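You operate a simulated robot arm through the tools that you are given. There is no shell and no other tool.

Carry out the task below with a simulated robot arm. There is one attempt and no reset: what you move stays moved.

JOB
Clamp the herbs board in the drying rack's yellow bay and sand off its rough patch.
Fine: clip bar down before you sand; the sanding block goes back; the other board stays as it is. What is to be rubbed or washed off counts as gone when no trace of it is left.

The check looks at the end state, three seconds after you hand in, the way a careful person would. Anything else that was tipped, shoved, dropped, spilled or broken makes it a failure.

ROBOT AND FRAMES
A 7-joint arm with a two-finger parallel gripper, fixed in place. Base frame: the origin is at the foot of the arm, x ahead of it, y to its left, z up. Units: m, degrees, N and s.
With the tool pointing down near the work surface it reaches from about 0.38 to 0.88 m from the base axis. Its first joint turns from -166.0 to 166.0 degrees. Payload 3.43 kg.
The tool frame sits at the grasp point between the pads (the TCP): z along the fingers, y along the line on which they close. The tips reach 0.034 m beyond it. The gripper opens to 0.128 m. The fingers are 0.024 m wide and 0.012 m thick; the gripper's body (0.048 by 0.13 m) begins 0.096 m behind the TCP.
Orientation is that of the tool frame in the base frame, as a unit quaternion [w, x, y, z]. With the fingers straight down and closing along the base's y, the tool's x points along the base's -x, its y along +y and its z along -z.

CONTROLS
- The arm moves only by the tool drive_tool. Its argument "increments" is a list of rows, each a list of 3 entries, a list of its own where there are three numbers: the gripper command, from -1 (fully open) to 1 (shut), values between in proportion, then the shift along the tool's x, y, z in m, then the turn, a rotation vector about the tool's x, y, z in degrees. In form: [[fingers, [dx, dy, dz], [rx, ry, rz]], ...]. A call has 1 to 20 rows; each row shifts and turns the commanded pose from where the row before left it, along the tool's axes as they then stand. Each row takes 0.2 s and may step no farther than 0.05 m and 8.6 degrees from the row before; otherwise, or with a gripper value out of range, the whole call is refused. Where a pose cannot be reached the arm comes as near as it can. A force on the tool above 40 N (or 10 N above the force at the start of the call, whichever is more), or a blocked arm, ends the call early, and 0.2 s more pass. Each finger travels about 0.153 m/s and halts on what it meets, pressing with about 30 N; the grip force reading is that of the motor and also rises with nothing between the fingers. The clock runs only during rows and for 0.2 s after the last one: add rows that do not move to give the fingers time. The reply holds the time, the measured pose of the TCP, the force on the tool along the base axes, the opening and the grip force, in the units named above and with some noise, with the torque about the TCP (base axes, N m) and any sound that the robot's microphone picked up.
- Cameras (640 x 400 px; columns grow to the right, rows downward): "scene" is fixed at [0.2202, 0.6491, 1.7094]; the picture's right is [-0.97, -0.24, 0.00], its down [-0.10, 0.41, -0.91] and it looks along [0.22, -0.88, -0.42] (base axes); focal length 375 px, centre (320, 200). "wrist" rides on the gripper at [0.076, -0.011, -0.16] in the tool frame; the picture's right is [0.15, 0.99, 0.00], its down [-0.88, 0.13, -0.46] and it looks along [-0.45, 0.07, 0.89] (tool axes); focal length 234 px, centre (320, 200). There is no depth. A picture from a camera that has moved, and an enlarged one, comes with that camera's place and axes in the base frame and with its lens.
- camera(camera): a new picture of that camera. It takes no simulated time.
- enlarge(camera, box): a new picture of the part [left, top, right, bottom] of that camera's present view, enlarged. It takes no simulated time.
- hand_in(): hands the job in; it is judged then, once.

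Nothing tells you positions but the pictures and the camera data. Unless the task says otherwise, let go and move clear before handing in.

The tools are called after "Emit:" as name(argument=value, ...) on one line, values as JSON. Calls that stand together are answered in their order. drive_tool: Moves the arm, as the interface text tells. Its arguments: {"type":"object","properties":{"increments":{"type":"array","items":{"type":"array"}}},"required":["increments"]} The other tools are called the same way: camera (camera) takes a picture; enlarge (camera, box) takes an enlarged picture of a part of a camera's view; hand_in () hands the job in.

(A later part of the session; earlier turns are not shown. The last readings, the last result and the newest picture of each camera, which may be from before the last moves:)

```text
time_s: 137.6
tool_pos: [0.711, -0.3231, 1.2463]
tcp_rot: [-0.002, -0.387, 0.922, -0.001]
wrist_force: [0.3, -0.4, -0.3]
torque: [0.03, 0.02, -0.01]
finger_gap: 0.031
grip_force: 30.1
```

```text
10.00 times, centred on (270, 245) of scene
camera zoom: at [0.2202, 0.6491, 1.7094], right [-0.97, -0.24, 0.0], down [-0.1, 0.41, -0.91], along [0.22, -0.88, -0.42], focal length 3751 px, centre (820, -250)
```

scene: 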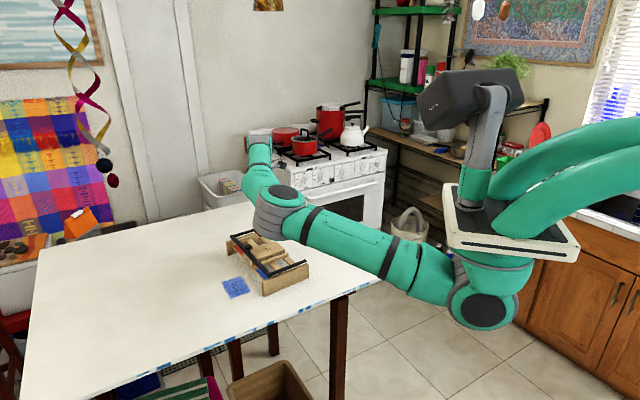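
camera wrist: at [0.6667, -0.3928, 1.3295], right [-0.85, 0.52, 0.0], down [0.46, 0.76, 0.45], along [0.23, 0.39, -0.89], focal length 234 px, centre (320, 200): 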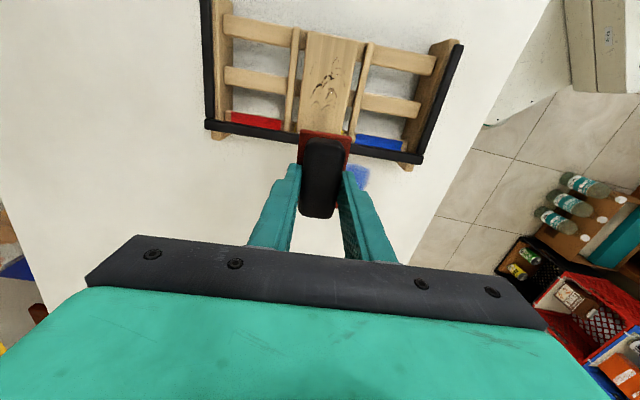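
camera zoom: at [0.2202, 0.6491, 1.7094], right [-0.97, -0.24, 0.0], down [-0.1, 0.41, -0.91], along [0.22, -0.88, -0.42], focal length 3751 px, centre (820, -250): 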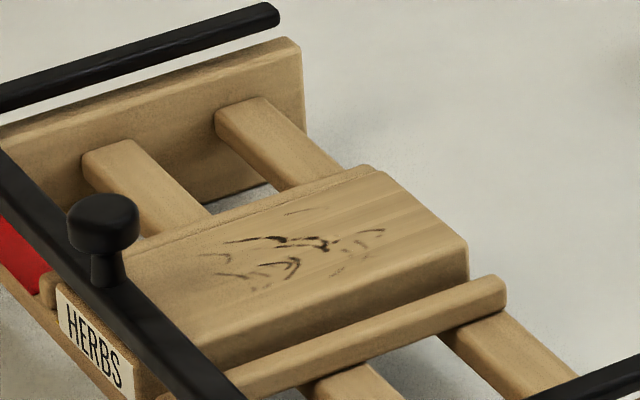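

The marks may be slightly lighter near the label but not gone. I'll do many more, faster strokes with solid pressure, then compare again from this same viewpoint.

Emit:
drive_tool(increments=[[1, [0.006, 0, 0.036], [0, 0, -4.8]], [1, [0, 0, 0.04], [0, 0, 0]], [1, [0.035, 0, 0], [0, 0, 0]], [1, [0.035, 0, 0], [0, 0, 0]], [1, [0, 0, 0.05], [0, 0, 0]], [1, [0, 0, 0.05], [0, 0, 0]], [1, [0, 0, 0.016], [0, 0, 0]], [1, [0, 0, 0.004], [0, 0, 0]], [1, [0, 0, 0], [0, 0, 0]]])

Emit:
drive_tool(increments=[[1, [0, 0, 0.0014], [0, 0, 0]], [1, [0, 0, 0], [0, 0, 0]]])

```text
time_s: 139.6
tool_pos: [0.6612, -0.3833, 1.0497]
tcp_rot: [-0.002, -0.426, 0.905, -0.001]
wrist_force: [0.1, -0.9, -1.0]
torque: [0.04, -0.01, 0.02]
finger_gap: 0.0312
grip_force: 30.3
```

```text
time_s: 140.2
tool_pos: [0.661, -0.3828, 1.0488]
tcp_rot: [-0.001, -0.425, 0.905, -0.002]
wrist_force: [-0.3, 0.2, 2.6]
torque: [-0.11, 0.11, 0.01]
finger_gap: 0.0309
grip_force: 29.7
```

Emit:
drive_tool(increments=[[1, [0, 0, 0.0012], [0, 0, 0]], [1, [0, 0, 0], [0, 0, 0]]])

```text
time_s: 140.8
tool_pos: [0.66, -0.3836, 1.0478]
tcp_rot: [-0.001, -0.425, 0.905, -0.002]
wrist_force: [-0.8, -0.3, 16.6]
torque: [-0.02, 0.15, -0.02]
finger_gap: 0.0313
grip_force: 30.0
```

Emit:
drive_tool(increments=[[1, [-0.018, 0, 0], [0, 0, 0]], [1, [0.018, 0, 0], [0, 0, 0]], [1, [0.018, 0, 0], [0, 0, 0]], [1, [-0.018, 0, 0], [0, 0, 0]], [1, [-0.018, 0.004, 0], [0, 0, 0]], [1, [0.018, 0, 0], [0, 0, 0]], [1, [0.018, 0, 0], [0, 0, 0]], [1, [-0.018, 0, 0], [0, 0, 0]], [1, [-0.018, 0.004, 0], [0, 0, 0]], [1, [0.018, 0, 0], [0, 0, 0]], [1, [0.018, 0, 0], [0, 0, 0]], [1, [-0.018, -0.008, 0], [0, 0, 0]], [1, [-0.018, -0.004, 0], [0, 0, 0]], [1, [0.018, 0, 0], [0, 0, 0]], [1, [0.018, 0, 0], [0, 0, 0]], [1, [-0.018, 0, 0], [0, 0, 0]], [1, [-0.018, -0.004, 0], [0, 0, 0]], [1, [0.018, 0, 0], [0, 0, 0]], [1, [0.018, 0, 0], [0, 0, 0]], [1, [-0.018, 0.008, 0], [0, 0, 0]]])

Emit:
drive_tool(increments=[[1, [-0.018, 0, 0], [0, 0, 0]], [1, [0.018, 0, 0], [0, 0, 0]], [1, [0.018, 0, 0], [0, 0, 0]], [1, [-0.018, 0, 0], [0, 0, 0]], [1, [-0.018, 0.004, 0], [0, 0, 0]], [1, [0.018, 0, 0], [0, 0, 0]], [1, [0.018, 0, 0], [0, 0, 0]], [1, [-0.018, 0, 0], [0, 0, 0]], [1, [-0.018, 0.004, 0], [0, 0, 0]], [1, [0.018, 0, 0], [0, 0, 0]], [1, [0.018, 0, 0], [0, 0, 0]], [1, [-0.018, -0.008, 0], [0, 0, 0]], [1, [-0.018, -0.004, 0], [0, 0, 0]], [1, [0.018, 0, 0], [0, 0, 0]], [1, [0.018, 0, 0], [0, 0, 0]], [1, [-0.018, 0, 0], [0, 0, 0]], [1, [-0.018, -0.004, 0], [0, 0, 0]], [1, [0.018, 0, 0], [0, 0, 0]], [1, [0.018, 0, 0], [0, 0, 0]], [1, [-0.018, 0.008, 0], [0, 0, 0]]])

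Emit:
enlarge(camera="scene", box=[215, 190, 325, 300])

```text
time_s: 145.0
tool_pos: [0.6593, -0.3851, 1.0472]
tcp_rot: [-0.003, -0.425, 0.905, -0.002]
wrist_force: [-3.6, -5.0, 17.5]
torque: [-0.07, 0.01, 0.02]
finger_gap: 0.0312
grip_force: 29.5
```

```text
time_s: 149.2
tool_pos: [0.6604, -0.3837, 1.0465]
tcp_rot: [-0.001, -0.425, 0.905, -0.001]
wrist_force: [1.4, 1.5, 2.3]
torque: [0.03, 0.06, 0.01]
finger_gap: 0.0313
grip_force: 30.2
```

```text
3.64 times, centred on (270, 245) of scene
camera zoom: at [0.2202, 0.6491, 1.7094], right [-0.97, -0.24, 0.0], down [-0.1, 0.41, -0.91], along [0.22, -0.88, -0.42], focal length 1364 px, centre (502, 36)
```

zoom: 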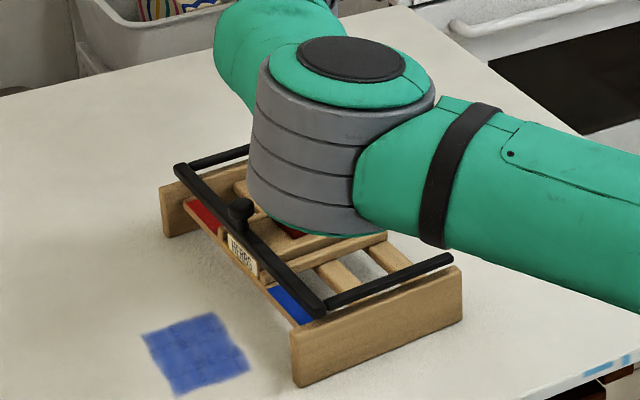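

Emit:
drive_tool(increments=[[1, [0, 0, -0.023], [0, 0, 0]], [1, [0, 0, -0.05], [0, 0, 0]], [1, [0, 0, -0.05], [0, 0, 0]], [1, [-0.035, 0, -0.03], [0, 0, 0]], [1, [-0.041, 0, -0.026], [0, 0, 4.8]], [1, [0, 0, -0.02], [0, 0, 0]], [1, [0, 0, 0], [0, 0, 0]]])

Emit:
enlarge(camera="wrist", box=[290, 40, 370, 130])

Emit:
enlarge(camera="scene", box=[245, 225, 295, 265])

```text
time_s: 150.8
tool_pos: [0.7087, -0.3231, 1.2474]
tcp_rot: [-0.001, -0.387, 0.922, -0.001]
wrist_force: [0.0, 0.4, -1.6]
torque: [-0.01, 0.01, 0.01]
finger_gap: 0.0312
grip_force: 30.0
```

```text
4.44 times, centred on (330, 85) of wrist
camera zoom: at [0.6641, -0.3852, 1.4071], right [-0.81, 0.59, 0.0], down [0.53, 0.72, 0.45], along [0.27, 0.37, -0.89], focal length 1041 px, centre (276, 711)
```

zoom: 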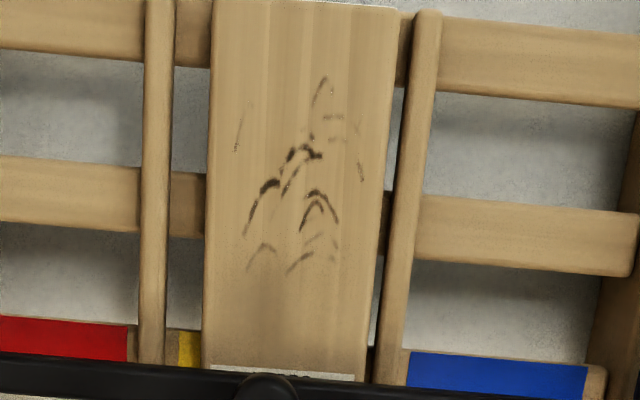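

```text
10.00 times, centred on (270, 245) of scene
camera zoom: at [0.2202, 0.6491, 1.7094], right [-0.97, -0.24, 0.0], down [-0.1, 0.41, -0.91], along [0.22, -0.88, -0.42], focal length 3751 px, centre (820, -250)
```

zoom: 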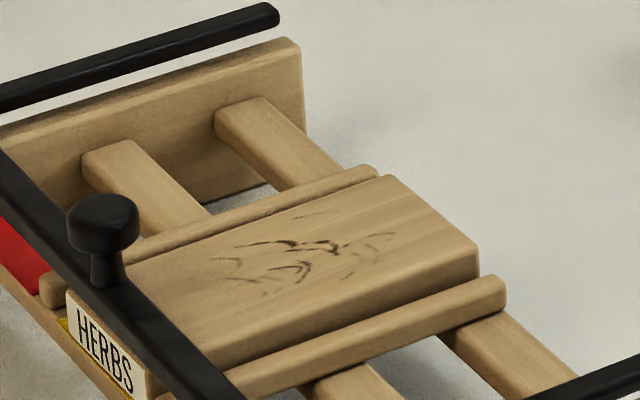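

The marks are clearly fading now, so it's working and just needs more. The board has crept a few millimetres rearward, so I'll watch that while continuing.

Emit:
drive_tool(increments=[[1, [0, 0, 0.02], [0, 0, 0]], [1, [0.041, 0, 0.026], [0, 0, -4.8]], [1, [0.035, 0, 0.03], [0, 0, 0]], [1, [0, 0, 0.05], [0, 0, 0]], [1, [0, 0, 0.05], [0, 0, 0]], [1, [0, 0, 0.02], [0, 0, 0]], [1, [0, 0, 0.003], [0, 0, 0]], [1, [0, 0, 0], [0, 0, 0]]])

Emit:
enlarge(camera="wrist", box=[180, 60, 480, 260])

```text
time_s: 152.6
tool_pos: [0.6571, -0.3815, 1.0472]
tcp_rot: [-0.001, -0.425, 0.905, 0.0]
wrist_force: [-1.1, -0.1, 3.6]
torque: [-0.02, 0.07, 0.03]
finger_gap: 0.0311
grip_force: 29.9
```

```text
2.00 times, centred on (330, 160) of wrist
camera zoom: at [0.6174, -0.4456, 1.208], right [-0.85, 0.52, 0.0], down [0.46, 0.76, 0.45], along [0.23, 0.39, -0.89], focal length 468 px, centre (300, 280)
```

zoom: 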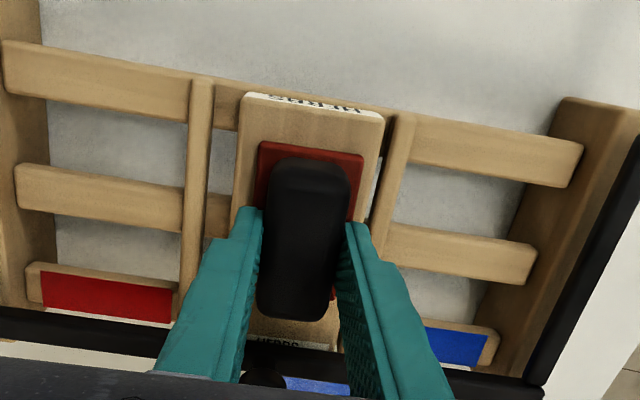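

Emit:
drive_tool(increments=[[1, [0, 0, 0.0009], [0, 0, 0]], [1, [-0.018, -0.003, 0], [0, 0, 0]], [1, [0.036, 0, 0], [0, 0, 0]], [1, [-0.038, 0, 0], [0, 0, 0]], [1, [0.036, 0, 0], [0, 0, 0]], [1, [-0.036, 0, 0], [0, 0, 0]], [1, [0.036, 0.004, 0], [0, 0, 0]], [1, [-0.036, 0, 0], [0, 0, 0]], [1, [0.036, 0, 0], [0, 0, 0]], [1, [-0.036, 0, 0], [0, 0, 0]], [1, [0.036, -0.008, 0], [0, 0, 0]], [1, [-0.036, 0, 0], [0, 0, 0]], [1, [0.036, 0, 0], [0, 0, 0]], [1, [-0.036, 0, 0], [0, 0, 0]], [1, [0.036, 0.004, 0], [0, 0, 0]], [1, [-0.036, 0, 0], [0, 0, 0]], [1, [0.036, 0, 0], [0, 0, 0]], [1, [-0.036, 0, 0], [0, 0, 0]], [1, [0.018, 0, 0], [0, 0, 0]]])

Emit:
enlarge(camera="wrist", box=[180, 60, 480, 260])

Emit:
enlarge(camera="scene", box=[215, 190, 325, 300])

```text
time_s: 156.6
tool_pos: [0.6616, -0.379, 1.0462]
tcp_rot: [0.0, -0.426, 0.905, -0.002]
wrist_force: [5.8, 5.7, 20.0]
torque: [0.03, -0.09, -0.07]
finger_gap: 0.0312
grip_force: 29.9
```

```text
2.00 times, centred on (330, 160) of wrist
camera zoom: at [0.6229, -0.4443, 1.2074], right [-0.86, 0.52, 0.0], down [0.46, 0.76, 0.45], along [0.24, 0.39, -0.89], focal length 468 px, centre (300, 280)
```

zoom: 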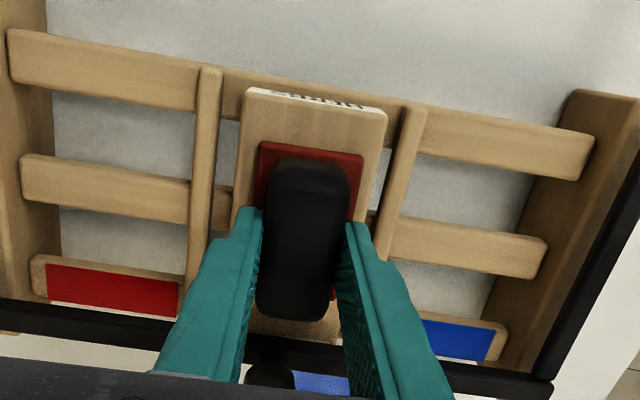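

```text
3.64 times, centred on (270, 245) of scene
camera zoom: at [0.2202, 0.6491, 1.7094], right [-0.97, -0.24, 0.0], down [-0.1, 0.41, -0.91], along [0.22, -0.88, -0.42], focal length 1364 px, centre (502, 36)
```

zoom: 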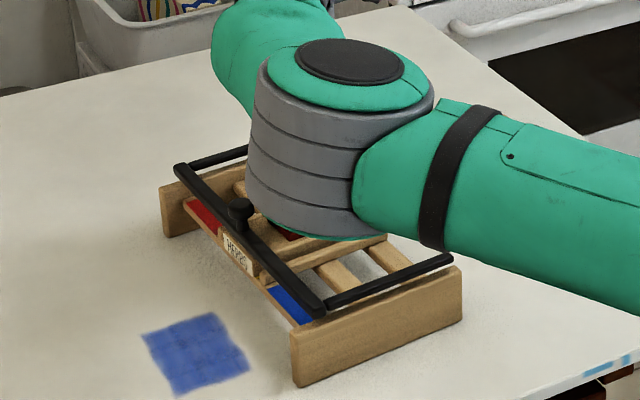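

Board back in place under the bar, and the rack hasn't moved. Continuing with more passes.

Emit:
drive_tool(increments=[[1, [-0.018, -0.003, 0], [0, 0, 0]], [1, [0.036, 0, 0], [0, 0, 0]], [1, [-0.036, 0, 0], [0, 0, 0]], [1, [0.036, 0, 0], [0, 0, 0]], [1, [-0.036, 0, 0], [0, 0, 0]], [1, [0.036, 0.003, 0], [0, 0, 0]], [1, [-0.036, 0, 0], [0, 0, 0]], [1, [0.036, 0, 0], [0, 0, 0]], [1, [-0.036, 0.003, 0], [0, 0, 0]], [1, [0.036, 0, 0], [0, 0, 0]], [1, [-0.036, 0, 0], [0, 0, 0]], [1, [0.036, 0.003, 0], [0, 0, 0]], [1, [-0.036, 0, 0], [0, 0, 0]], [1, [0.036, 0, 0], [0, 0, 0]], [1, [-0.036, -0.003, 0], [0, 0, 0]], [1, [0.036, 0, 0], [0, 0, 0]], [1, [-0.036, -0.003, 0], [0, 0, 0]], [1, [0.018, 0, 0], [0, 0, 0]]])

Emit:
enlarge(camera="wrist", box=[180, 60, 480, 260])

```text
time_s: 160.4
tool_pos: [0.6634, -0.3793, 1.0465]
tcp_rot: [0.0, -0.426, 0.905, -0.001]
wrist_force: [5.2, 5.6, 21.9]
torque: [0.01, -0.02, -0.05]
finger_gap: 0.031
grip_force: 29.8
```

```text
2.00 times, centred on (330, 160) of wrist
camera zoom: at [0.6231, -0.4444, 1.2068], right [-0.86, 0.52, 0.0], down [0.46, 0.76, 0.45], along [0.24, 0.39, -0.89], focal length 468 px, centre (300, 280)
```

zoom: 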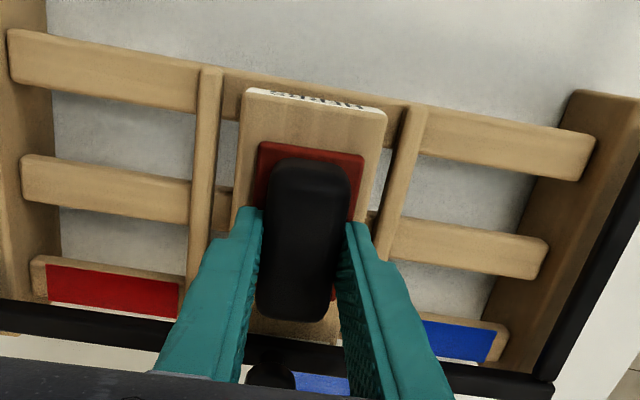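

Emit:
drive_tool(increments=[[1, [-0.018, -0.003, 0], [0, 0, 0]], [1, [0.036, -0.003, 0], [0, 0, 0]], [1, [-0.036, 0, 0], [0, 0, 0]], [1, [0.036, 0, 0], [0, 0, 0]], [1, [-0.036, 0.003, 0], [0, 0, 0]], [1, [0.036, 0.003, 0], [0, 0, 0]], [1, [-0.036, 0, 0], [0, 0, 0]], [1, [0.036, 0, 0], [0, 0, 0]], [1, [-0.036, 0.003, 0], [0, 0, 0]], [1, [0.036, 0.003, 0], [0, 0, 0]], [1, [-0.036, 0, 0], [0, 0, 0]], [1, [0.036, 0, 0], [0, 0, 0]], [1, [-0.036, 0, 0], [0, 0, 0]], [1, [0.036, 0, 0], [0, 0, 0]], [1, [-0.036, -0.003, 0], [0, 0, 0]], [1, [0.036, 0, 0], [0, 0, 0]], [1, [-0.036, -0.003, 0], [0, 0, 0]], [1, [0.018, 0, 0], [0, 0, 0]]])

Emit:
drive_tool(increments=[[1, [0, 0, -0.023], [0, 0, 0]], [1, [0, 0, -0.05], [0, 0, 0]], [1, [0, 0, -0.05], [0, 0, 0]], [1, [-0.035, 0, -0.03], [0, 0, 0]], [1, [-0.041, 0, -0.026], [0, 0, 4.8]], [1, [0, 0, -0.02], [0, 0, 0]], [1, [0, 0, 0], [0, 0, 0]]])

Emit:
enlarge(camera="wrist", box=[290, 40, 370, 130])

Emit:
enlarge(camera="scene", box=[245, 225, 295, 265])

```text
time_s: 164.2
tool_pos: [0.6616, -0.3803, 1.047]
tcp_rot: [-0.001, -0.425, 0.905, 0.0]
wrist_force: [0.6, 0.2, -0.4]
torque: [-0.03, 0.02, 0.0]
finger_gap: 0.0311
grip_force: 30.1
```

```text
time_s: 165.8
tool_pos: [0.7114, -0.3195, 1.2461]
tcp_rot: [-0.002, -0.386, 0.922, 0.0]
wrist_force: [-0.5, -0.2, -1.1]
torque: [-0.02, 0.0, 0.02]
finger_gap: 0.0314
grip_force: 30.3
```

```text
4.44 times, centred on (330, 85) of wrist
camera zoom: at [0.6662, -0.3821, 1.4066], right [-0.81, 0.59, 0.0], down [0.53, 0.72, 0.45], along [0.27, 0.37, -0.89], focal length 1041 px, centre (276, 711)
```

zoom: 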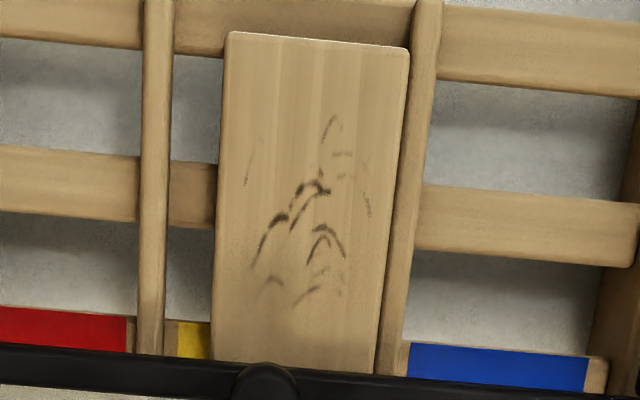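

```text
10.00 times, centred on (270, 245) of scene
camera zoom: at [0.2202, 0.6491, 1.7094], right [-0.97, -0.24, 0.0], down [-0.1, 0.41, -0.91], along [0.22, -0.88, -0.42], focal length 3751 px, centre (820, -250)
```

zoom: 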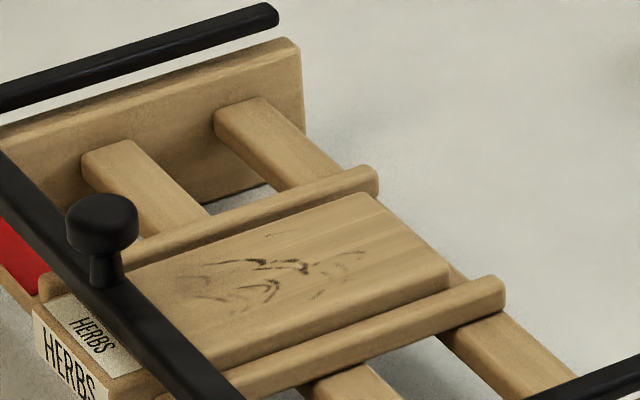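

Good fading, but under heavy pressure the board crept about 12 mm forward past the bar. I'll use the block's edge to nudge the board back from the front, then continue with lighter pressure so it stays put.

Emit:
drive_tool(increments=[[1, [-0.025, 0.003, 0], [0, 0, -4.8]], [1, [-0.0245, 0.0025, 0], [0, 0, 0]], [1, [0, 0, 0.05], [0, 0, 0]], [1, [0, 0, 0.05], [0, 0, 0]], [1, [0, 0, 0.05], [0, 0, 0]], [1, [0, 0, 0.02], [0, 0, 0]], [1, [0, 0, 0], [0, 0, 0]]])

Emit:
camera(camera="wrist")

Emit:
enlarge(camera="wrist", box=[220, 60, 420, 240])

Emit:
enlarge(camera="scene", box=[215, 200, 305, 290])

```text
time_s: 167.4
tool_pos: [0.74, -0.2816, 1.0747]
tcp_rot: [-0.001, -0.425, 0.905, -0.001]
wrist_force: [0.2, 1.2, -0.8]
torque: [0.01, -0.01, 0.01]
finger_gap: 0.0312
grip_force: 29.7
```

```text
taken
camera wrist: at [0.7004, -0.3463, 1.2352], right [-0.85, 0.52, 0.0], down [0.46, 0.76, 0.45], along [0.23, 0.39, -0.89], focal length 234 px, centre (320, 200)
```

wrist: 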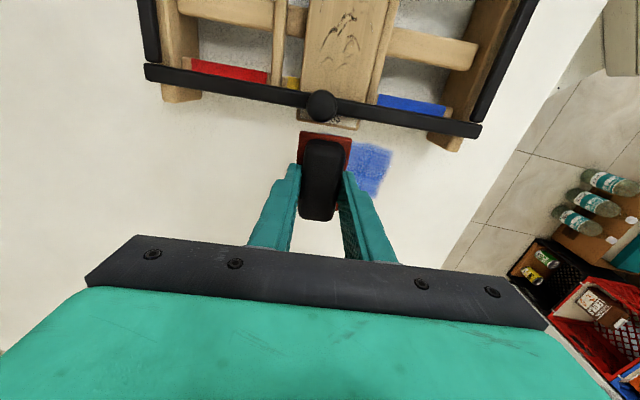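

```text
2.22 times, centred on (320, 150) of wrist
camera zoom: at [0.7004, -0.3463, 1.2352], right [-0.85, 0.52, 0.0], down [0.46, 0.76, 0.45], along [0.23, 0.39, -0.89], focal length 520 px, centre (320, 311)
```

zoom: 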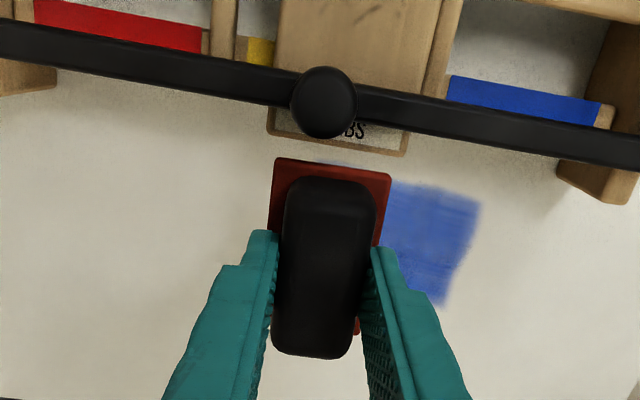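

```text
4.44 times, centred on (260, 245) of scene
camera zoom: at [0.2202, 0.6491, 1.7094], right [-0.97, -0.24, 0.0], down [-0.1, 0.41, -0.91], along [0.22, -0.88, -0.42], focal length 1667 px, centre (587, 0)
```

zoom: 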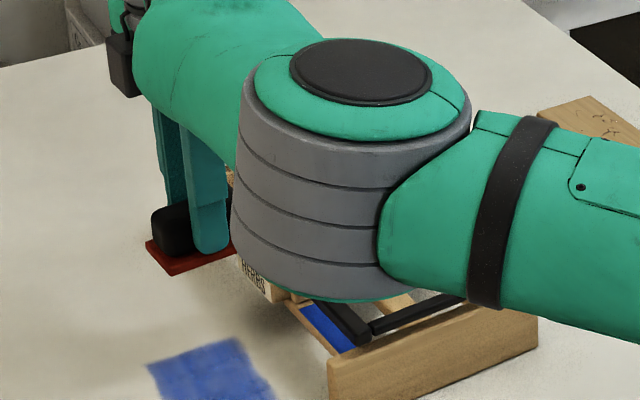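

Emit:
drive_tool(increments=[[1, [-0.009, 0.002, 0], [0, 0, 0]], [1, [0, 0, 0.02], [0, 0, 0]], [1, [0, 0, 0.02], [0, 0, 0]], [1, [0, 0, 0], [0, 0, 0]]])

Emit:
enlarge(camera="wrist", box=[220, 60, 420, 240])

Emit:
enlarge(camera="scene", box=[215, 200, 305, 290])

```text
time_s: 168.4
tool_pos: [0.7411, -0.2735, 1.0339]
tcp_rot: [-0.002, -0.424, 0.905, 0.0]
wrist_force: [-0.2, 0.1, -0.8]
torque: [0.0, -0.03, 0.02]
finger_gap: 0.0313
grip_force: 30.0
```

```text
2.22 times, centred on (320, 150) of wrist
camera zoom: at [0.703, -0.3394, 1.1952], right [-0.85, 0.52, 0.0], down [0.46, 0.76, 0.45], along [0.24, 0.39, -0.89], focal length 520 px, centre (320, 311)
```

zoom: 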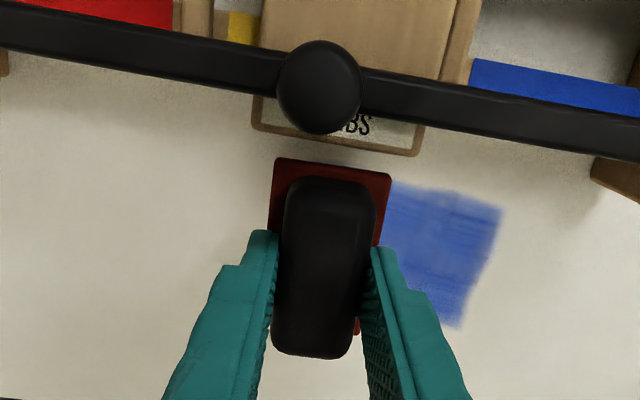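

```text
4.44 times, centred on (260, 245) of scene
camera zoom: at [0.2202, 0.6491, 1.7094], right [-0.97, -0.24, 0.0], down [-0.1, 0.41, -0.91], along [0.22, -0.88, -0.42], focal length 1667 px, centre (587, 0)
```

zoom: 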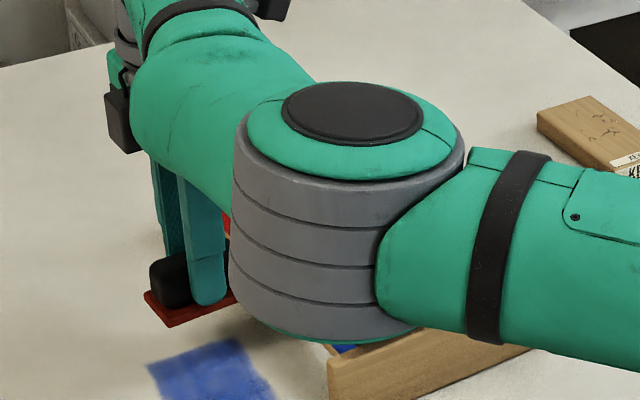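

Emit:
drive_tool(increments=[[1, [0.005, 0, 0], [0, 0, 0]], [1, [0.005, 0, 0], [0, 0, 0]], [1, [0.005, 0, 0], [0, 0, 0]], [1, [0, 0, 0], [0, 0, 0]]])

Emit:
enlarge(camera="wrist", box=[220, 60, 420, 240])

```text
time_s: 169.4
tool_pos: [0.7344, -0.2862, 1.0351]
tcp_rot: [-0.002, -0.425, 0.905, -0.002]
wrist_force: [0.2, -0.5, 0.3]
torque: [-0.01, -0.03, -0.02]
finger_gap: 0.0312
grip_force: 30.2
```

```text
2.22 times, centred on (320, 150) of wrist
camera zoom: at [0.6947, -0.3497, 1.1955], right [-0.85, 0.52, 0.0], down [0.46, 0.76, 0.45], along [0.23, 0.39, -0.89], focal length 520 px, centre (320, 311)
```

zoom: 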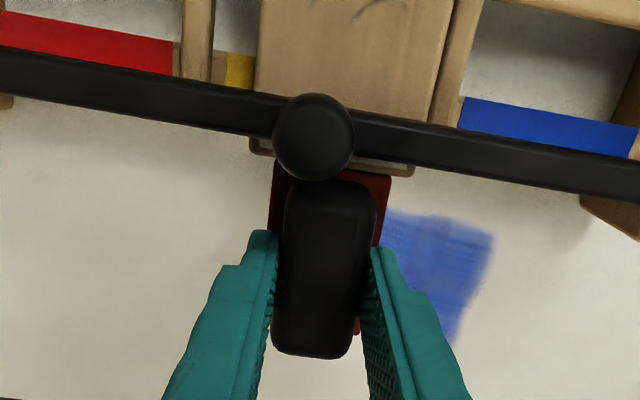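

Emit:
drive_tool(increments=[[1, [0.003, 0, 0], [0, 0, 0]], [1, [0, 0, 0], [0, 0, 0]], [1, [-0.012, 0, 0], [0, 0, 0]], [1, [0, 0, -0.03], [0, 0, 0]], [1, [0, 0, -0.05], [0, 0, 0]], [1, [0, 0, -0.05], [0, 0, 0]], [1, [0, 0, -0.04], [0, 0, 0]], [1, [0, 0, 0], [0, 0, 0]]])

Emit:
camera(camera="wrist")

Emit:
enlarge(camera="scene", box=[215, 200, 325, 300])

```text
time_s: 171.2
tool_pos: [0.7388, -0.2773, 1.2065]
tcp_rot: [-0.002, -0.425, 0.905, -0.001]
wrist_force: [0.0, 0.5, -1.0]
torque: [0.0, -0.01, 0.01]
finger_gap: 0.0313
grip_force: 30.4
```

```text
taken
camera wrist: at [0.7001, -0.3422, 1.3666], right [-0.85, 0.52, 0.0], down [0.46, 0.76, 0.45], along [0.23, 0.39, -0.89], focal length 234 px, centre (320, 200)
```

wrist: 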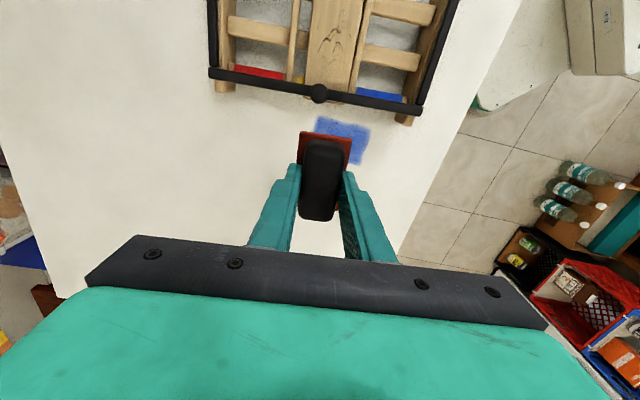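

```text
4.00 times, centred on (270, 250) of scene
camera zoom: at [0.2202, 0.6491, 1.7094], right [-0.97, -0.24, 0.0], down [-0.1, 0.41, -0.91], along [0.22, -0.88, -0.42], focal length 1500 px, centre (520, 0)
```

zoom: 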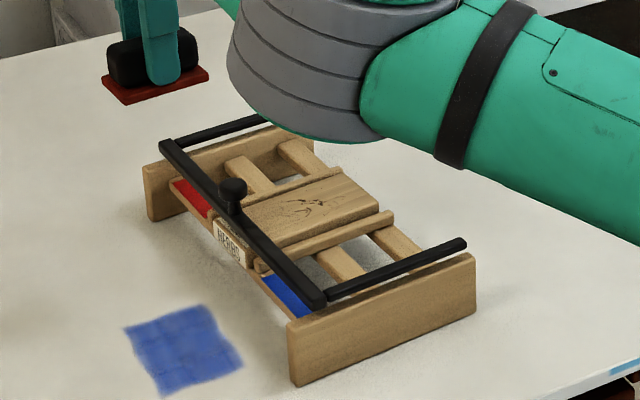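

The board is back in place under the bar, and the rack hasn't moved. Returning to the patch with lighter pressure this time.

Emit:
drive_tool(increments=[[1, [0.043, -0.001, 0], [0, 0, 0]], [1, [0.043, -0.001, 0], [0, 0, 0]], [1, [0.0426, -0.001, 0], [0, 0, 0]], [1, [0, 0, 0.05], [0, 0, 0]], [1, [0, 0, 0.05], [0, 0, 0]], [1, [0, 0, 0.05], [0, 0, 0]], [1, [0, 0, 0.0055], [0, 0, 0]], [1, [0, 0, 0], [0, 0, 0]]])

Emit:
drive_tool(increments=[[1, [0, 0, 0.0015], [0, 0, 0]], [1, [0, 0, 0.001], [0, 0, 0]], [1, [0, 0, 0], [0, 0, 0]]])

```text
time_s: 173.0
tool_pos: [0.6602, -0.3776, 1.0498]
tcp_rot: [-0.001, -0.425, 0.905, 0.0]
wrist_force: [0.3, 0.2, -0.8]
torque: [-0.04, 0.0, -0.01]
finger_gap: 0.0312
grip_force: 30.2
```

```text
time_s: 173.8
tool_pos: [0.6601, -0.3784, 1.0468]
tcp_rot: [-0.001, -0.425, 0.905, 0.0]
wrist_force: [0.3, -0.8, -1.9]
torque: [0.02, 0.01, -0.01]
finger_gap: 0.0313
grip_force: 30.1
```

Emit:
drive_tool(increments=[[1, [0, 0, 0.001], [0, 0, 0]], [1, [0, 0, 0], [0, 0, 0]]])

Emit:
drive_tool(increments=[[1, [0, 0, 0.0007], [0, 0, 0]], [1, [0, 0, 0], [0, 0, 0]]])

```text
time_s: 174.4
tool_pos: [0.6603, -0.3782, 1.0462]
tcp_rot: [-0.001, -0.426, 0.905, -0.002]
wrist_force: [2.0, -1.7, 3.9]
torque: [-0.14, -0.02, 0.06]
finger_gap: 0.0309
grip_force: 30.3
```

```text
time_s: 175.0
tool_pos: [0.6611, -0.3778, 1.0463]
tcp_rot: [0.0, -0.425, 0.905, -0.001]
wrist_force: [-0.4, 3.3, 14.2]
torque: [0.04, 0.12, 0.0]
finger_gap: 0.0313
grip_force: 30.1
```

Emit:
drive_tool(increments=[[1, [-0.015, 0, -0.0004], [0, 0, 0]], [1, [0.03, 0, 0], [0, 0, 0]], [1, [-0.03, 0, 0], [0, 0, 0]], [1, [0.03, 0.003, 0], [0, 0, 0]], [1, [-0.03, 0, 0], [0, 0, 0]], [1, [0.03, 0.003, 0], [0, 0, 0]], [1, [-0.03, 0, 0], [0, 0, 0]], [1, [0.03, -0.003, 0], [0, 0, 0]], [1, [-0.03, 0, 0], [0, 0, 0]], [1, [0.03, -0.003, 0], [0, 0, 0]], [1, [-0.03, 0, 0], [0, 0, 0]], [1, [0.03, -0.003, 0], [0, 0, 0]], [1, [-0.03, 0, 0], [0, 0, 0]], [1, [0.03, -0.003, 0], [0, 0, 0]], [1, [-0.03, 0, 0], [0, 0, 0]], [1, [0.03, 0.003, 0], [0, 0, 0]], [1, [-0.015, 0.003, 0], [0, 0, 0]]])

Emit:
enlarge(camera="wrist", box=[180, 60, 480, 260])

Emit:
enlarge(camera="scene", box=[215, 200, 325, 300])

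```text
time_s: 178.6
tool_pos: [0.6593, -0.3799, 1.0456]
tcp_rot: [-0.001, -0.425, 0.905, -0.001]
wrist_force: [-0.2, -1.8, 0.0]
torque: [-0.03, -0.04, -0.06]
finger_gap: 0.0312
grip_force: 29.8
```

```text
2.00 times, centred on (330, 160) of wrist
camera zoom: at [0.6197, -0.4451, 1.2067], right [-0.85, 0.52, 0.0], down [0.46, 0.76, 0.45], along [0.23, 0.39, -0.89], focal length 468 px, centre (300, 280)
```

zoom: 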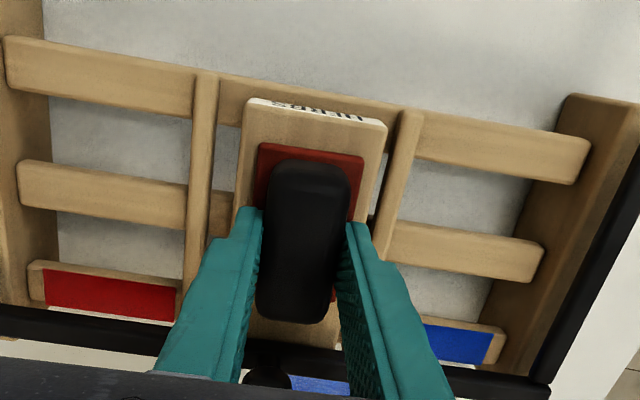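

```text
4.00 times, centred on (270, 250) of scene
camera zoom: at [0.2202, 0.6491, 1.7094], right [-0.97, -0.24, 0.0], down [-0.1, 0.41, -0.91], along [0.22, -0.88, -0.42], focal length 1500 px, centre (520, 0)
```

zoom: 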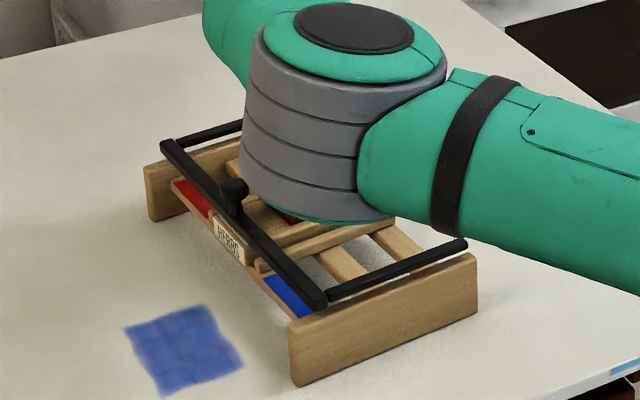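

Pressure faded during the strokes because the block creeps upward in the grip, until the fingertips rest on its red base. I'll add a little downward feed with each stroke.

Emit:
drive_tool(increments=[[1, [-0.015, 0, 0.0006], [0, 0, 0]], [1, [0.03, 0, 0.0002], [0, 0, 0]], [1, [-0.03, 0, 0.0002], [0, 0, 0]], [1, [0.03, 0.003, 0.0002], [0, 0, 0]], [1, [-0.03, 0, 0.0001], [0, 0, 0]], [1, [0.03, 0.003, 0.0002], [0, 0, 0]], [1, [-0.03, 0, 0.0001], [0, 0, 0]], [1, [0.03, -0.003, 0.0002], [0, 0, 0]], [1, [-0.03, 0, 0.0001], [0, 0, 0]], [1, [0.03, -0.003, 0.0002], [0, 0, 0]], [1, [-0.03, 0, 0.0001], [0, 0, 0]], [1, [0.03, -0.003, 0.0002], [0, 0, 0]], [1, [-0.03, 0, 0.0001], [0, 0, 0]], [1, [0.03, -0.003, 0.0002], [0, 0, 0]], [1, [-0.03, 0, 0.0001], [0, 0, 0]], [1, [0.03, 0.003, 0.0002], [0, 0, 0]], [1, [-0.015, 0.003, 0], [0, 0, 0]]])

Emit:
enlarge(camera="wrist", box=[180, 60, 480, 260])

```text
time_s: 181.2
tool_pos: [0.6589, -0.3827, 1.0458]
tcp_rot: [0.002, -0.43, 0.903, -0.001]
wrist_force: [0.5, 2.2, 5.2]
torque: [-0.22, 0.2, 0.05]
finger_gap: 0.0311
grip_force: 29.8
stopped in row 13: the force on the tool passed its limit at 41 N (the readings are from after the stop); the commanded pose is now the measured one
```

```text
2.00 times, centred on (330, 160) of wrist
camera zoom: at [0.6197, -0.4489, 1.2052], right [-0.86, 0.51, 0.0], down [0.45, 0.77, 0.46], along [0.24, 0.39, -0.89], focal length 468 px, centre (300, 280)
```

zoom: 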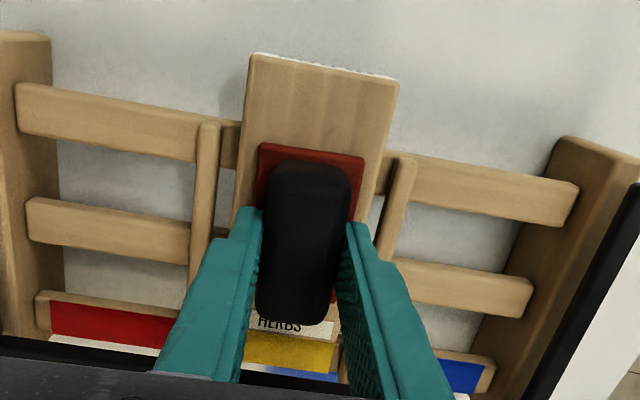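

Emit:
camera(camera="scene")

Emit:
enlarge(camera="scene", box=[215, 200, 325, 300])

```text
taken
```

scene: 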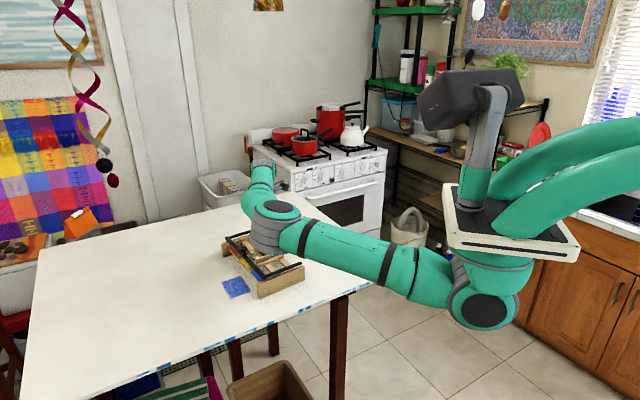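

```text
4.00 times, centred on (270, 250) of scene
camera zoom: at [0.2202, 0.6491, 1.7094], right [-0.97, -0.24, 0.0], down [-0.1, 0.41, -0.91], along [0.22, -0.88, -0.42], focal length 1500 px, centre (520, 0)
```

zoom: 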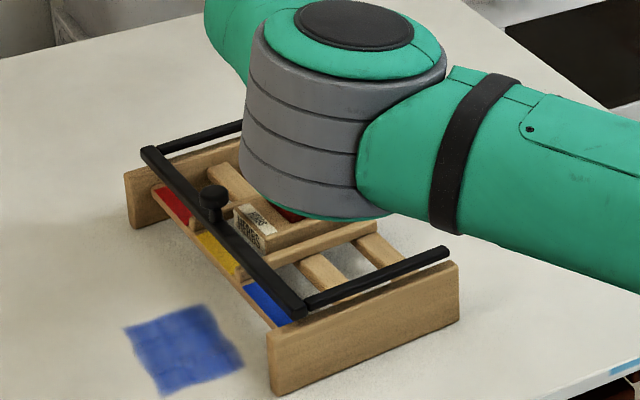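

The board slipped back out from under the bar and the rack got dragged a little forward when the force spiked. I'll lift off and take stock.

Emit:
drive_tool(increments=[[1, [0, 0, -0.02], [0, 0, 0]], [1, [0, 0, -0.05], [0, 0, 0]], [1, [0, 0, -0.05], [0, 0, 0]], [1, [0, 0, -0.05], [0, 0, 0]], [1, [-0.04, 0, -0.02], [0, 0, 0]], [1, [-0.04, 0, 0], [0, 0, 0]], [1, [0, 0, 0], [0, 0, 0]]])

Emit:
camera(camera="wrist")

Emit:
enlarge(camera="wrist", box=[200, 0, 450, 150])

Emit:
enlarge(camera="scene", box=[225, 215, 305, 285])

```text
time_s: 182.8
tool_pos: [0.7092, -0.3206, 1.2345]
tcp_rot: [0.002, -0.429, 0.903, 0.0]
wrist_force: [0.2, -1.1, -0.9]
torque: [0.0, 0.01, -0.01]
finger_gap: 0.0314
grip_force: 29.9
```

```text
taken
camera wrist: at [0.6686, -0.3875, 1.395], right [-0.86, 0.51, 0.0], down [0.45, 0.76, 0.46], along [0.24, 0.39, -0.89], focal length 234 px, centre (320, 200)
```

wrist: 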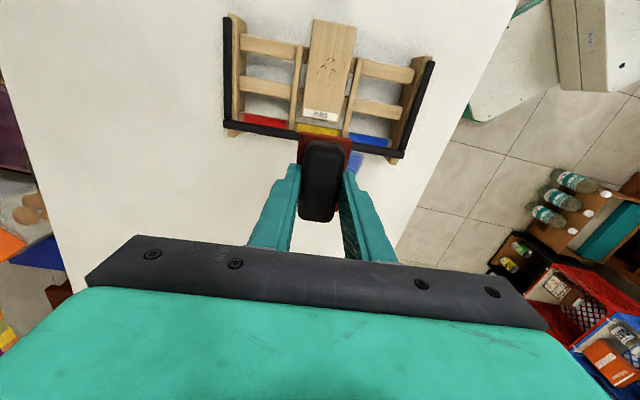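

```text
2.56 times, centred on (325, 75) of wrist
camera zoom: at [0.6686, -0.3875, 1.395], right [-0.86, 0.51, 0.0], down [0.45, 0.76, 0.46], along [0.24, 0.39, -0.89], focal length 600 px, centre (307, 520)
```

zoom: 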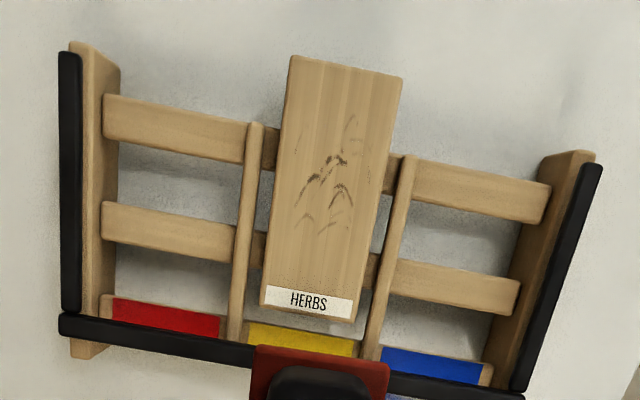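

```text
5.71 times, centred on (265, 250) of scene
camera zoom: at [0.2202, 0.6491, 1.7094], right [-0.97, -0.24, 0.0], down [-0.1, 0.41, -0.91], along [0.22, -0.88, -0.42], focal length 2143 px, centre (634, -86)
```

zoom: 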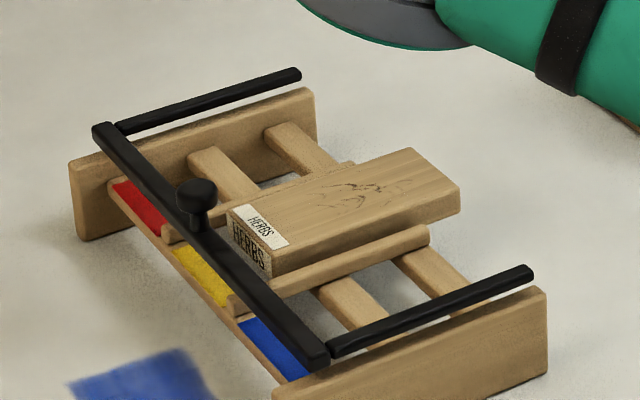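

The marks are much fainter now. The board slid rearward out from under the bar, and the rack is about 1 cm forward of home. I'll push the board forward again with the block's edge against its rear end, then continue with light pressure only.

Emit:
drive_tool(increments=[[1, [0.0397, -0.0004, 0], [-0.1, 0.2, 0.6]], [1, [0.0397, -0.0004, 0], [0, 0, 0]], [1, [0.0397, -0.0004, 0], [0, 0, 0]], [1, [0.0397, -0.0004, 0], [0, 0, 0]], [1, [0.0397, -0.0004, 0], [0, 0, 0]], [1, [0, 0, 0.045], [0, 0, 0]], [1, [0, 0, 0.045], [0, 0, 0]], [1, [0, 0, 0.045], [0, 0, 0]], [1, [0, 0, 0], [0, 0, 0]]])

Emit:
camera(camera="wrist")

Emit:
enlarge(camera="scene", box=[225, 150, 365, 290])

```text
time_s: 184.8
tool_pos: [0.5842, -0.4767, 1.0988]
tcp_rot: [0.0, -0.424, 0.906, 0.0]
wrist_force: [-0.1, -0.1, -2.0]
torque: [-0.02, 0.02, 0.0]
finger_gap: 0.0312
grip_force: 30.4
```

```text
taken
camera wrist: at [0.5437, -0.5425, 1.2594], right [-0.85, 0.52, 0.0], down [0.46, 0.76, 0.46], along [0.24, 0.39, -0.89], focal length 234 px, centre (320, 200)
```

wrist: 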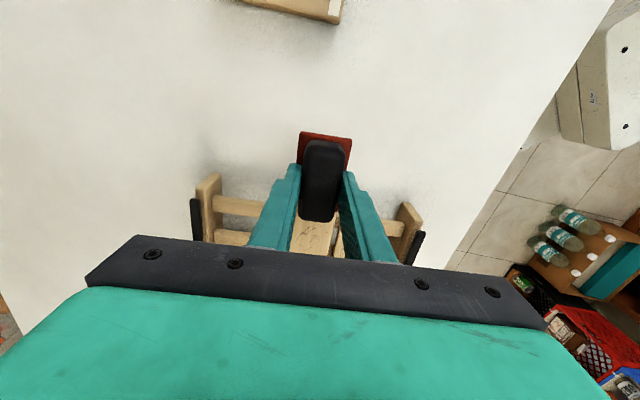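

```text
2.86 times, centred on (295, 220) of scene
camera zoom: at [0.2202, 0.6491, 1.7094], right [-0.97, -0.24, 0.0], down [-0.1, 0.41, -0.91], along [0.22, -0.88, -0.42], focal length 1072 px, centre (391, 143)
```

zoom: 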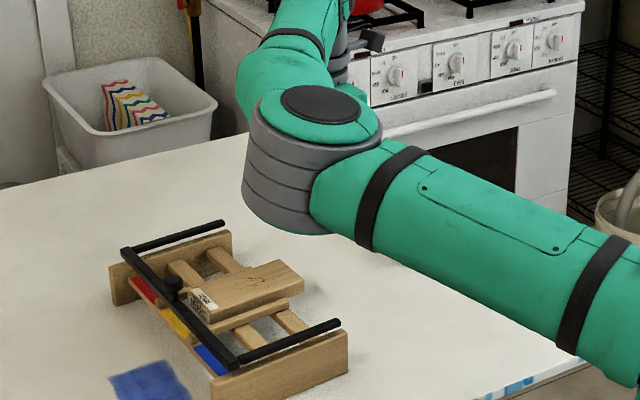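

Emit:
drive_tool(increments=[[1, [0, 0, 0.03], [0, 0, 0]], [1, [0, 0, 0.025], [0, 0, 0]], [1, [0, 0, 0.0115], [0, 0, 0]], [1, [0, 0, 0], [0, 0, 0]]])

Emit:
camera(camera="wrist")

Emit:
enlarge(camera="scene", box=[225, 180, 325, 290])

```text
time_s: 185.8
tool_pos: [0.584, -0.4767, 1.0327]
tcp_rot: [0.0, -0.424, 0.906, 0.0]
wrist_force: [-0.4, 0.0, -0.9]
torque: [-0.04, 0.01, -0.03]
finger_gap: 0.031
grip_force: 29.9
```

```text
taken
camera wrist: at [0.5432, -0.5423, 1.1935], right [-0.85, 0.52, 0.0], down [0.46, 0.76, 0.45], along [0.24, 0.39, -0.89], focal length 234 px, centre (320, 200)
```

wrist: 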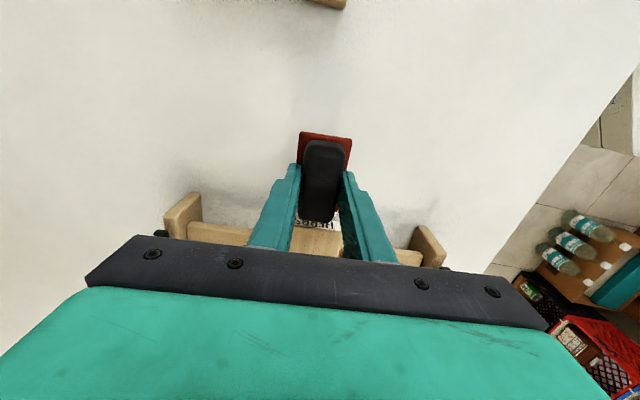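

```text
3.64 times, centred on (275, 235) of scene
camera zoom: at [0.2202, 0.6491, 1.7094], right [-0.97, -0.24, 0.0], down [-0.1, 0.41, -0.91], along [0.22, -0.88, -0.42], focal length 1364 px, centre (484, 73)
```

zoom: 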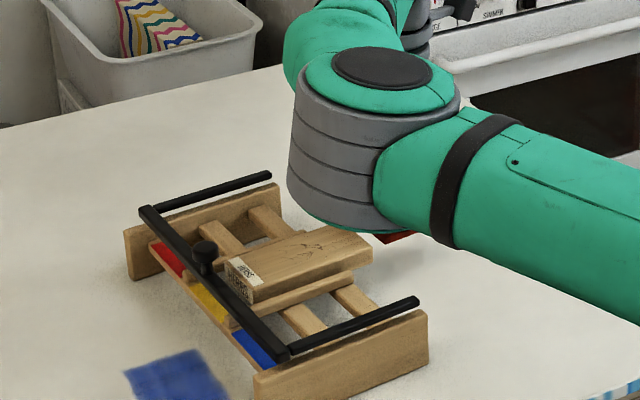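

Emit:
drive_tool(increments=[[1, [-0.006, 0, 0], [0, 0, 0]], [1, [-0.006, 0, 0], [0, 0, 0]], [1, [-0.006, 0, 0], [0, 0, 0]], [1, [-0.006, 0, 0], [0, 0, 0]], [1, [-0.006, 0, 0], [0, 0, 0]], [1, [0, 0, 0], [0, 0, 0]]])

Emit:
enlarge(camera="scene", box=[225, 200, 315, 290])

Emit:
camera(camera="wrist")

```text
time_s: 187.2
tool_pos: [0.6023, -0.4537, 1.0336]
tcp_rot: [-0.001, -0.424, 0.906, 0.0]
wrist_force: [-0.5, -0.4, -1.2]
torque: [-0.04, 0.01, 0.0]
finger_gap: 0.0311
grip_force: 29.7
```

```text
4.44 times, centred on (270, 245) of scene
camera zoom: at [0.2202, 0.6491, 1.7094], right [-0.97, -0.24, 0.0], down [-0.1, 0.41, -0.91], along [0.22, -0.88, -0.42], focal length 1667 px, centre (542, 0)
```

zoom: 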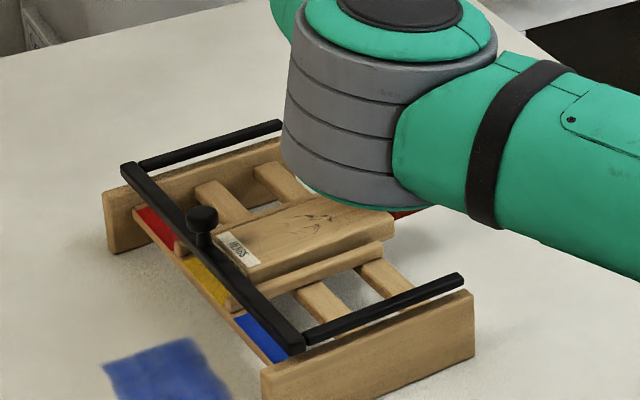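

```text
taken
camera wrist: at [0.5625, -0.5191, 1.1938], right [-0.85, 0.52, 0.0], down [0.46, 0.76, 0.45], along [0.24, 0.39, -0.89], focal length 234 px, centre (320, 200)
```

wrist: 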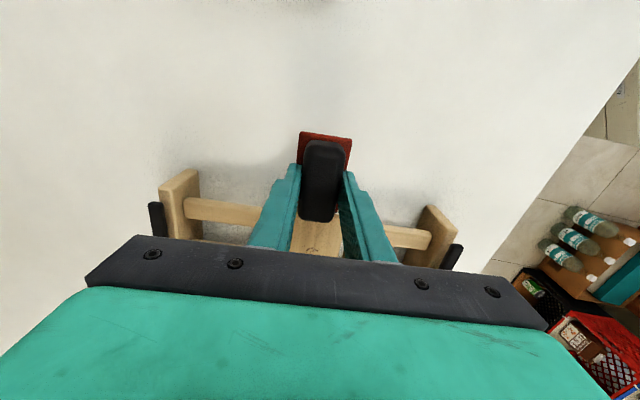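

Emit:
drive_tool(increments=[[1, [-0.006, 0, 0], [0, 0, 0]], [1, [-0.006, 0, 0], [0, 0, 0]], [1, [-0.004, 0, 0], [0, 0, 0]], [1, [0, 0, 0], [0, 0, 0]]])

Emit:
enlarge(camera="scene", box=[225, 200, 315, 290])

```text
time_s: 188.2
tool_pos: [0.613, -0.4411, 1.0344]
tcp_rot: [0.0, -0.424, 0.906, 0.001]
wrist_force: [-0.5, 0.6, -1.0]
torque: [0.01, 0.04, -0.03]
finger_gap: 0.0312
grip_force: 30.2
```

```text
4.44 times, centred on (270, 245) of scene
camera zoom: at [0.2202, 0.6491, 1.7094], right [-0.97, -0.24, 0.0], down [-0.1, 0.41, -0.91], along [0.22, -0.88, -0.42], focal length 1667 px, centre (542, 0)
```

zoom: 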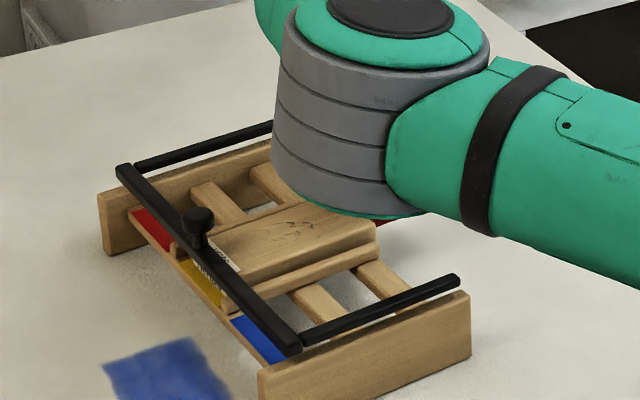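

The bar has dropped too low for the board to slide under it from behind. I'll do it properly: put the block back home for now, reopen the bar, reset the board and rack, and clamp again before finishing the sanding.

Emit:
drive_tool(increments=[[1, [0.02, 0, 0], [0, 0, 0]], [1, [0, 0, -0.045], [0, 0, 0]], [1, [0, 0, -0.04], [0, 0, 3.8]], [1, [0.0324, 0.0272, 0], [0, 0, 0]], [1, [0.0324, 0.0272, 0], [0, 0, 0]], [1, [0.0324, 0.0272, 0], [0, 0, 0]], [1, [0.0324, 0.0272, 0], [0, 0, 0]], [1, [0, 0, 0], [0, 0, 0]]])

Emit:
camera(camera="scene")

Emit:
camera(camera="wrist")

```text
time_s: 190.0
tool_pos: [0.4326, -0.4753, 1.1193]
tcp_rot: [0.0, -0.394, 0.919, 0.0]
wrist_force: [0.6, 0.4, 0.1]
torque: [0.02, 0.0, 0.02]
finger_gap: 0.0313
grip_force: 29.6
```

```text
taken
```

scene: 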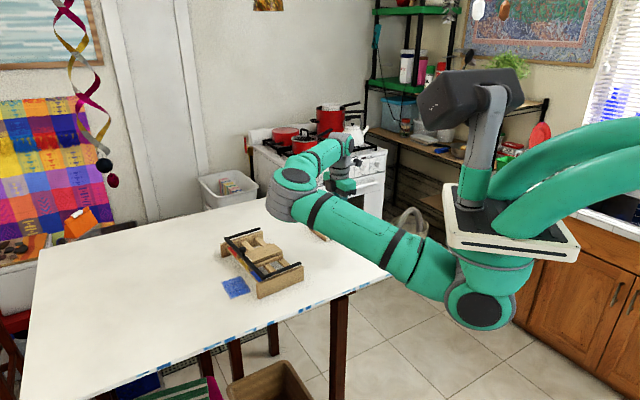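

```text
taken
camera wrist: at [0.388, -0.5376, 1.2797], right [-0.82, 0.58, 0.0], down [0.51, 0.73, 0.45], along [0.26, 0.37, -0.89], focal length 234 px, centre (320, 200)
```

wrist: 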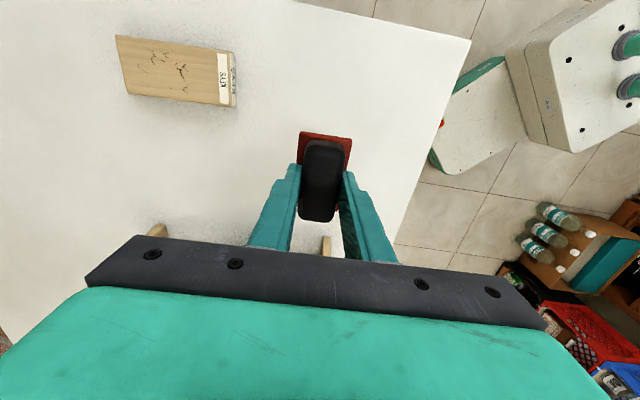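

Emit:
drive_tool(increments=[[1, [0, 0, 0.045], [0, 0, 0]], [1, [0, 0, 0.045], [0, 0, 0]], [1, [0, 0, 0.035], [0, 0, 0]], [1, [0, 0, 0.005], [0, 0, 0]], [1, [0, 0, 0], [0, 0, 0]]])

Emit:
drive_tool(increments=[[1, [0, 0, 0.002], [0, 0, 0]], [1, [0, 0, 0.0015], [0, 0, 0]], [1, [0, 0, 0], [0, 0, 0]]])

```text
time_s: 191.2
tool_pos: [0.4331, -0.4763, 0.9871]
tcp_rot: [-0.001, -0.393, 0.92, -0.001]
wrist_force: [0.8, 0.2, -0.4]
torque: [-0.02, 0.04, 0.0]
finger_gap: 0.0311
grip_force: 30.0
```

```text
time_s: 192.0
tool_pos: [0.432, -0.4756, 0.9848]
tcp_rot: [0.0, -0.393, 0.919, 0.0]
wrist_force: [-0.5, 0.8, -0.8]
torque: [0.02, 0.02, 0.0]
finger_gap: 0.0309
grip_force: 29.7
```

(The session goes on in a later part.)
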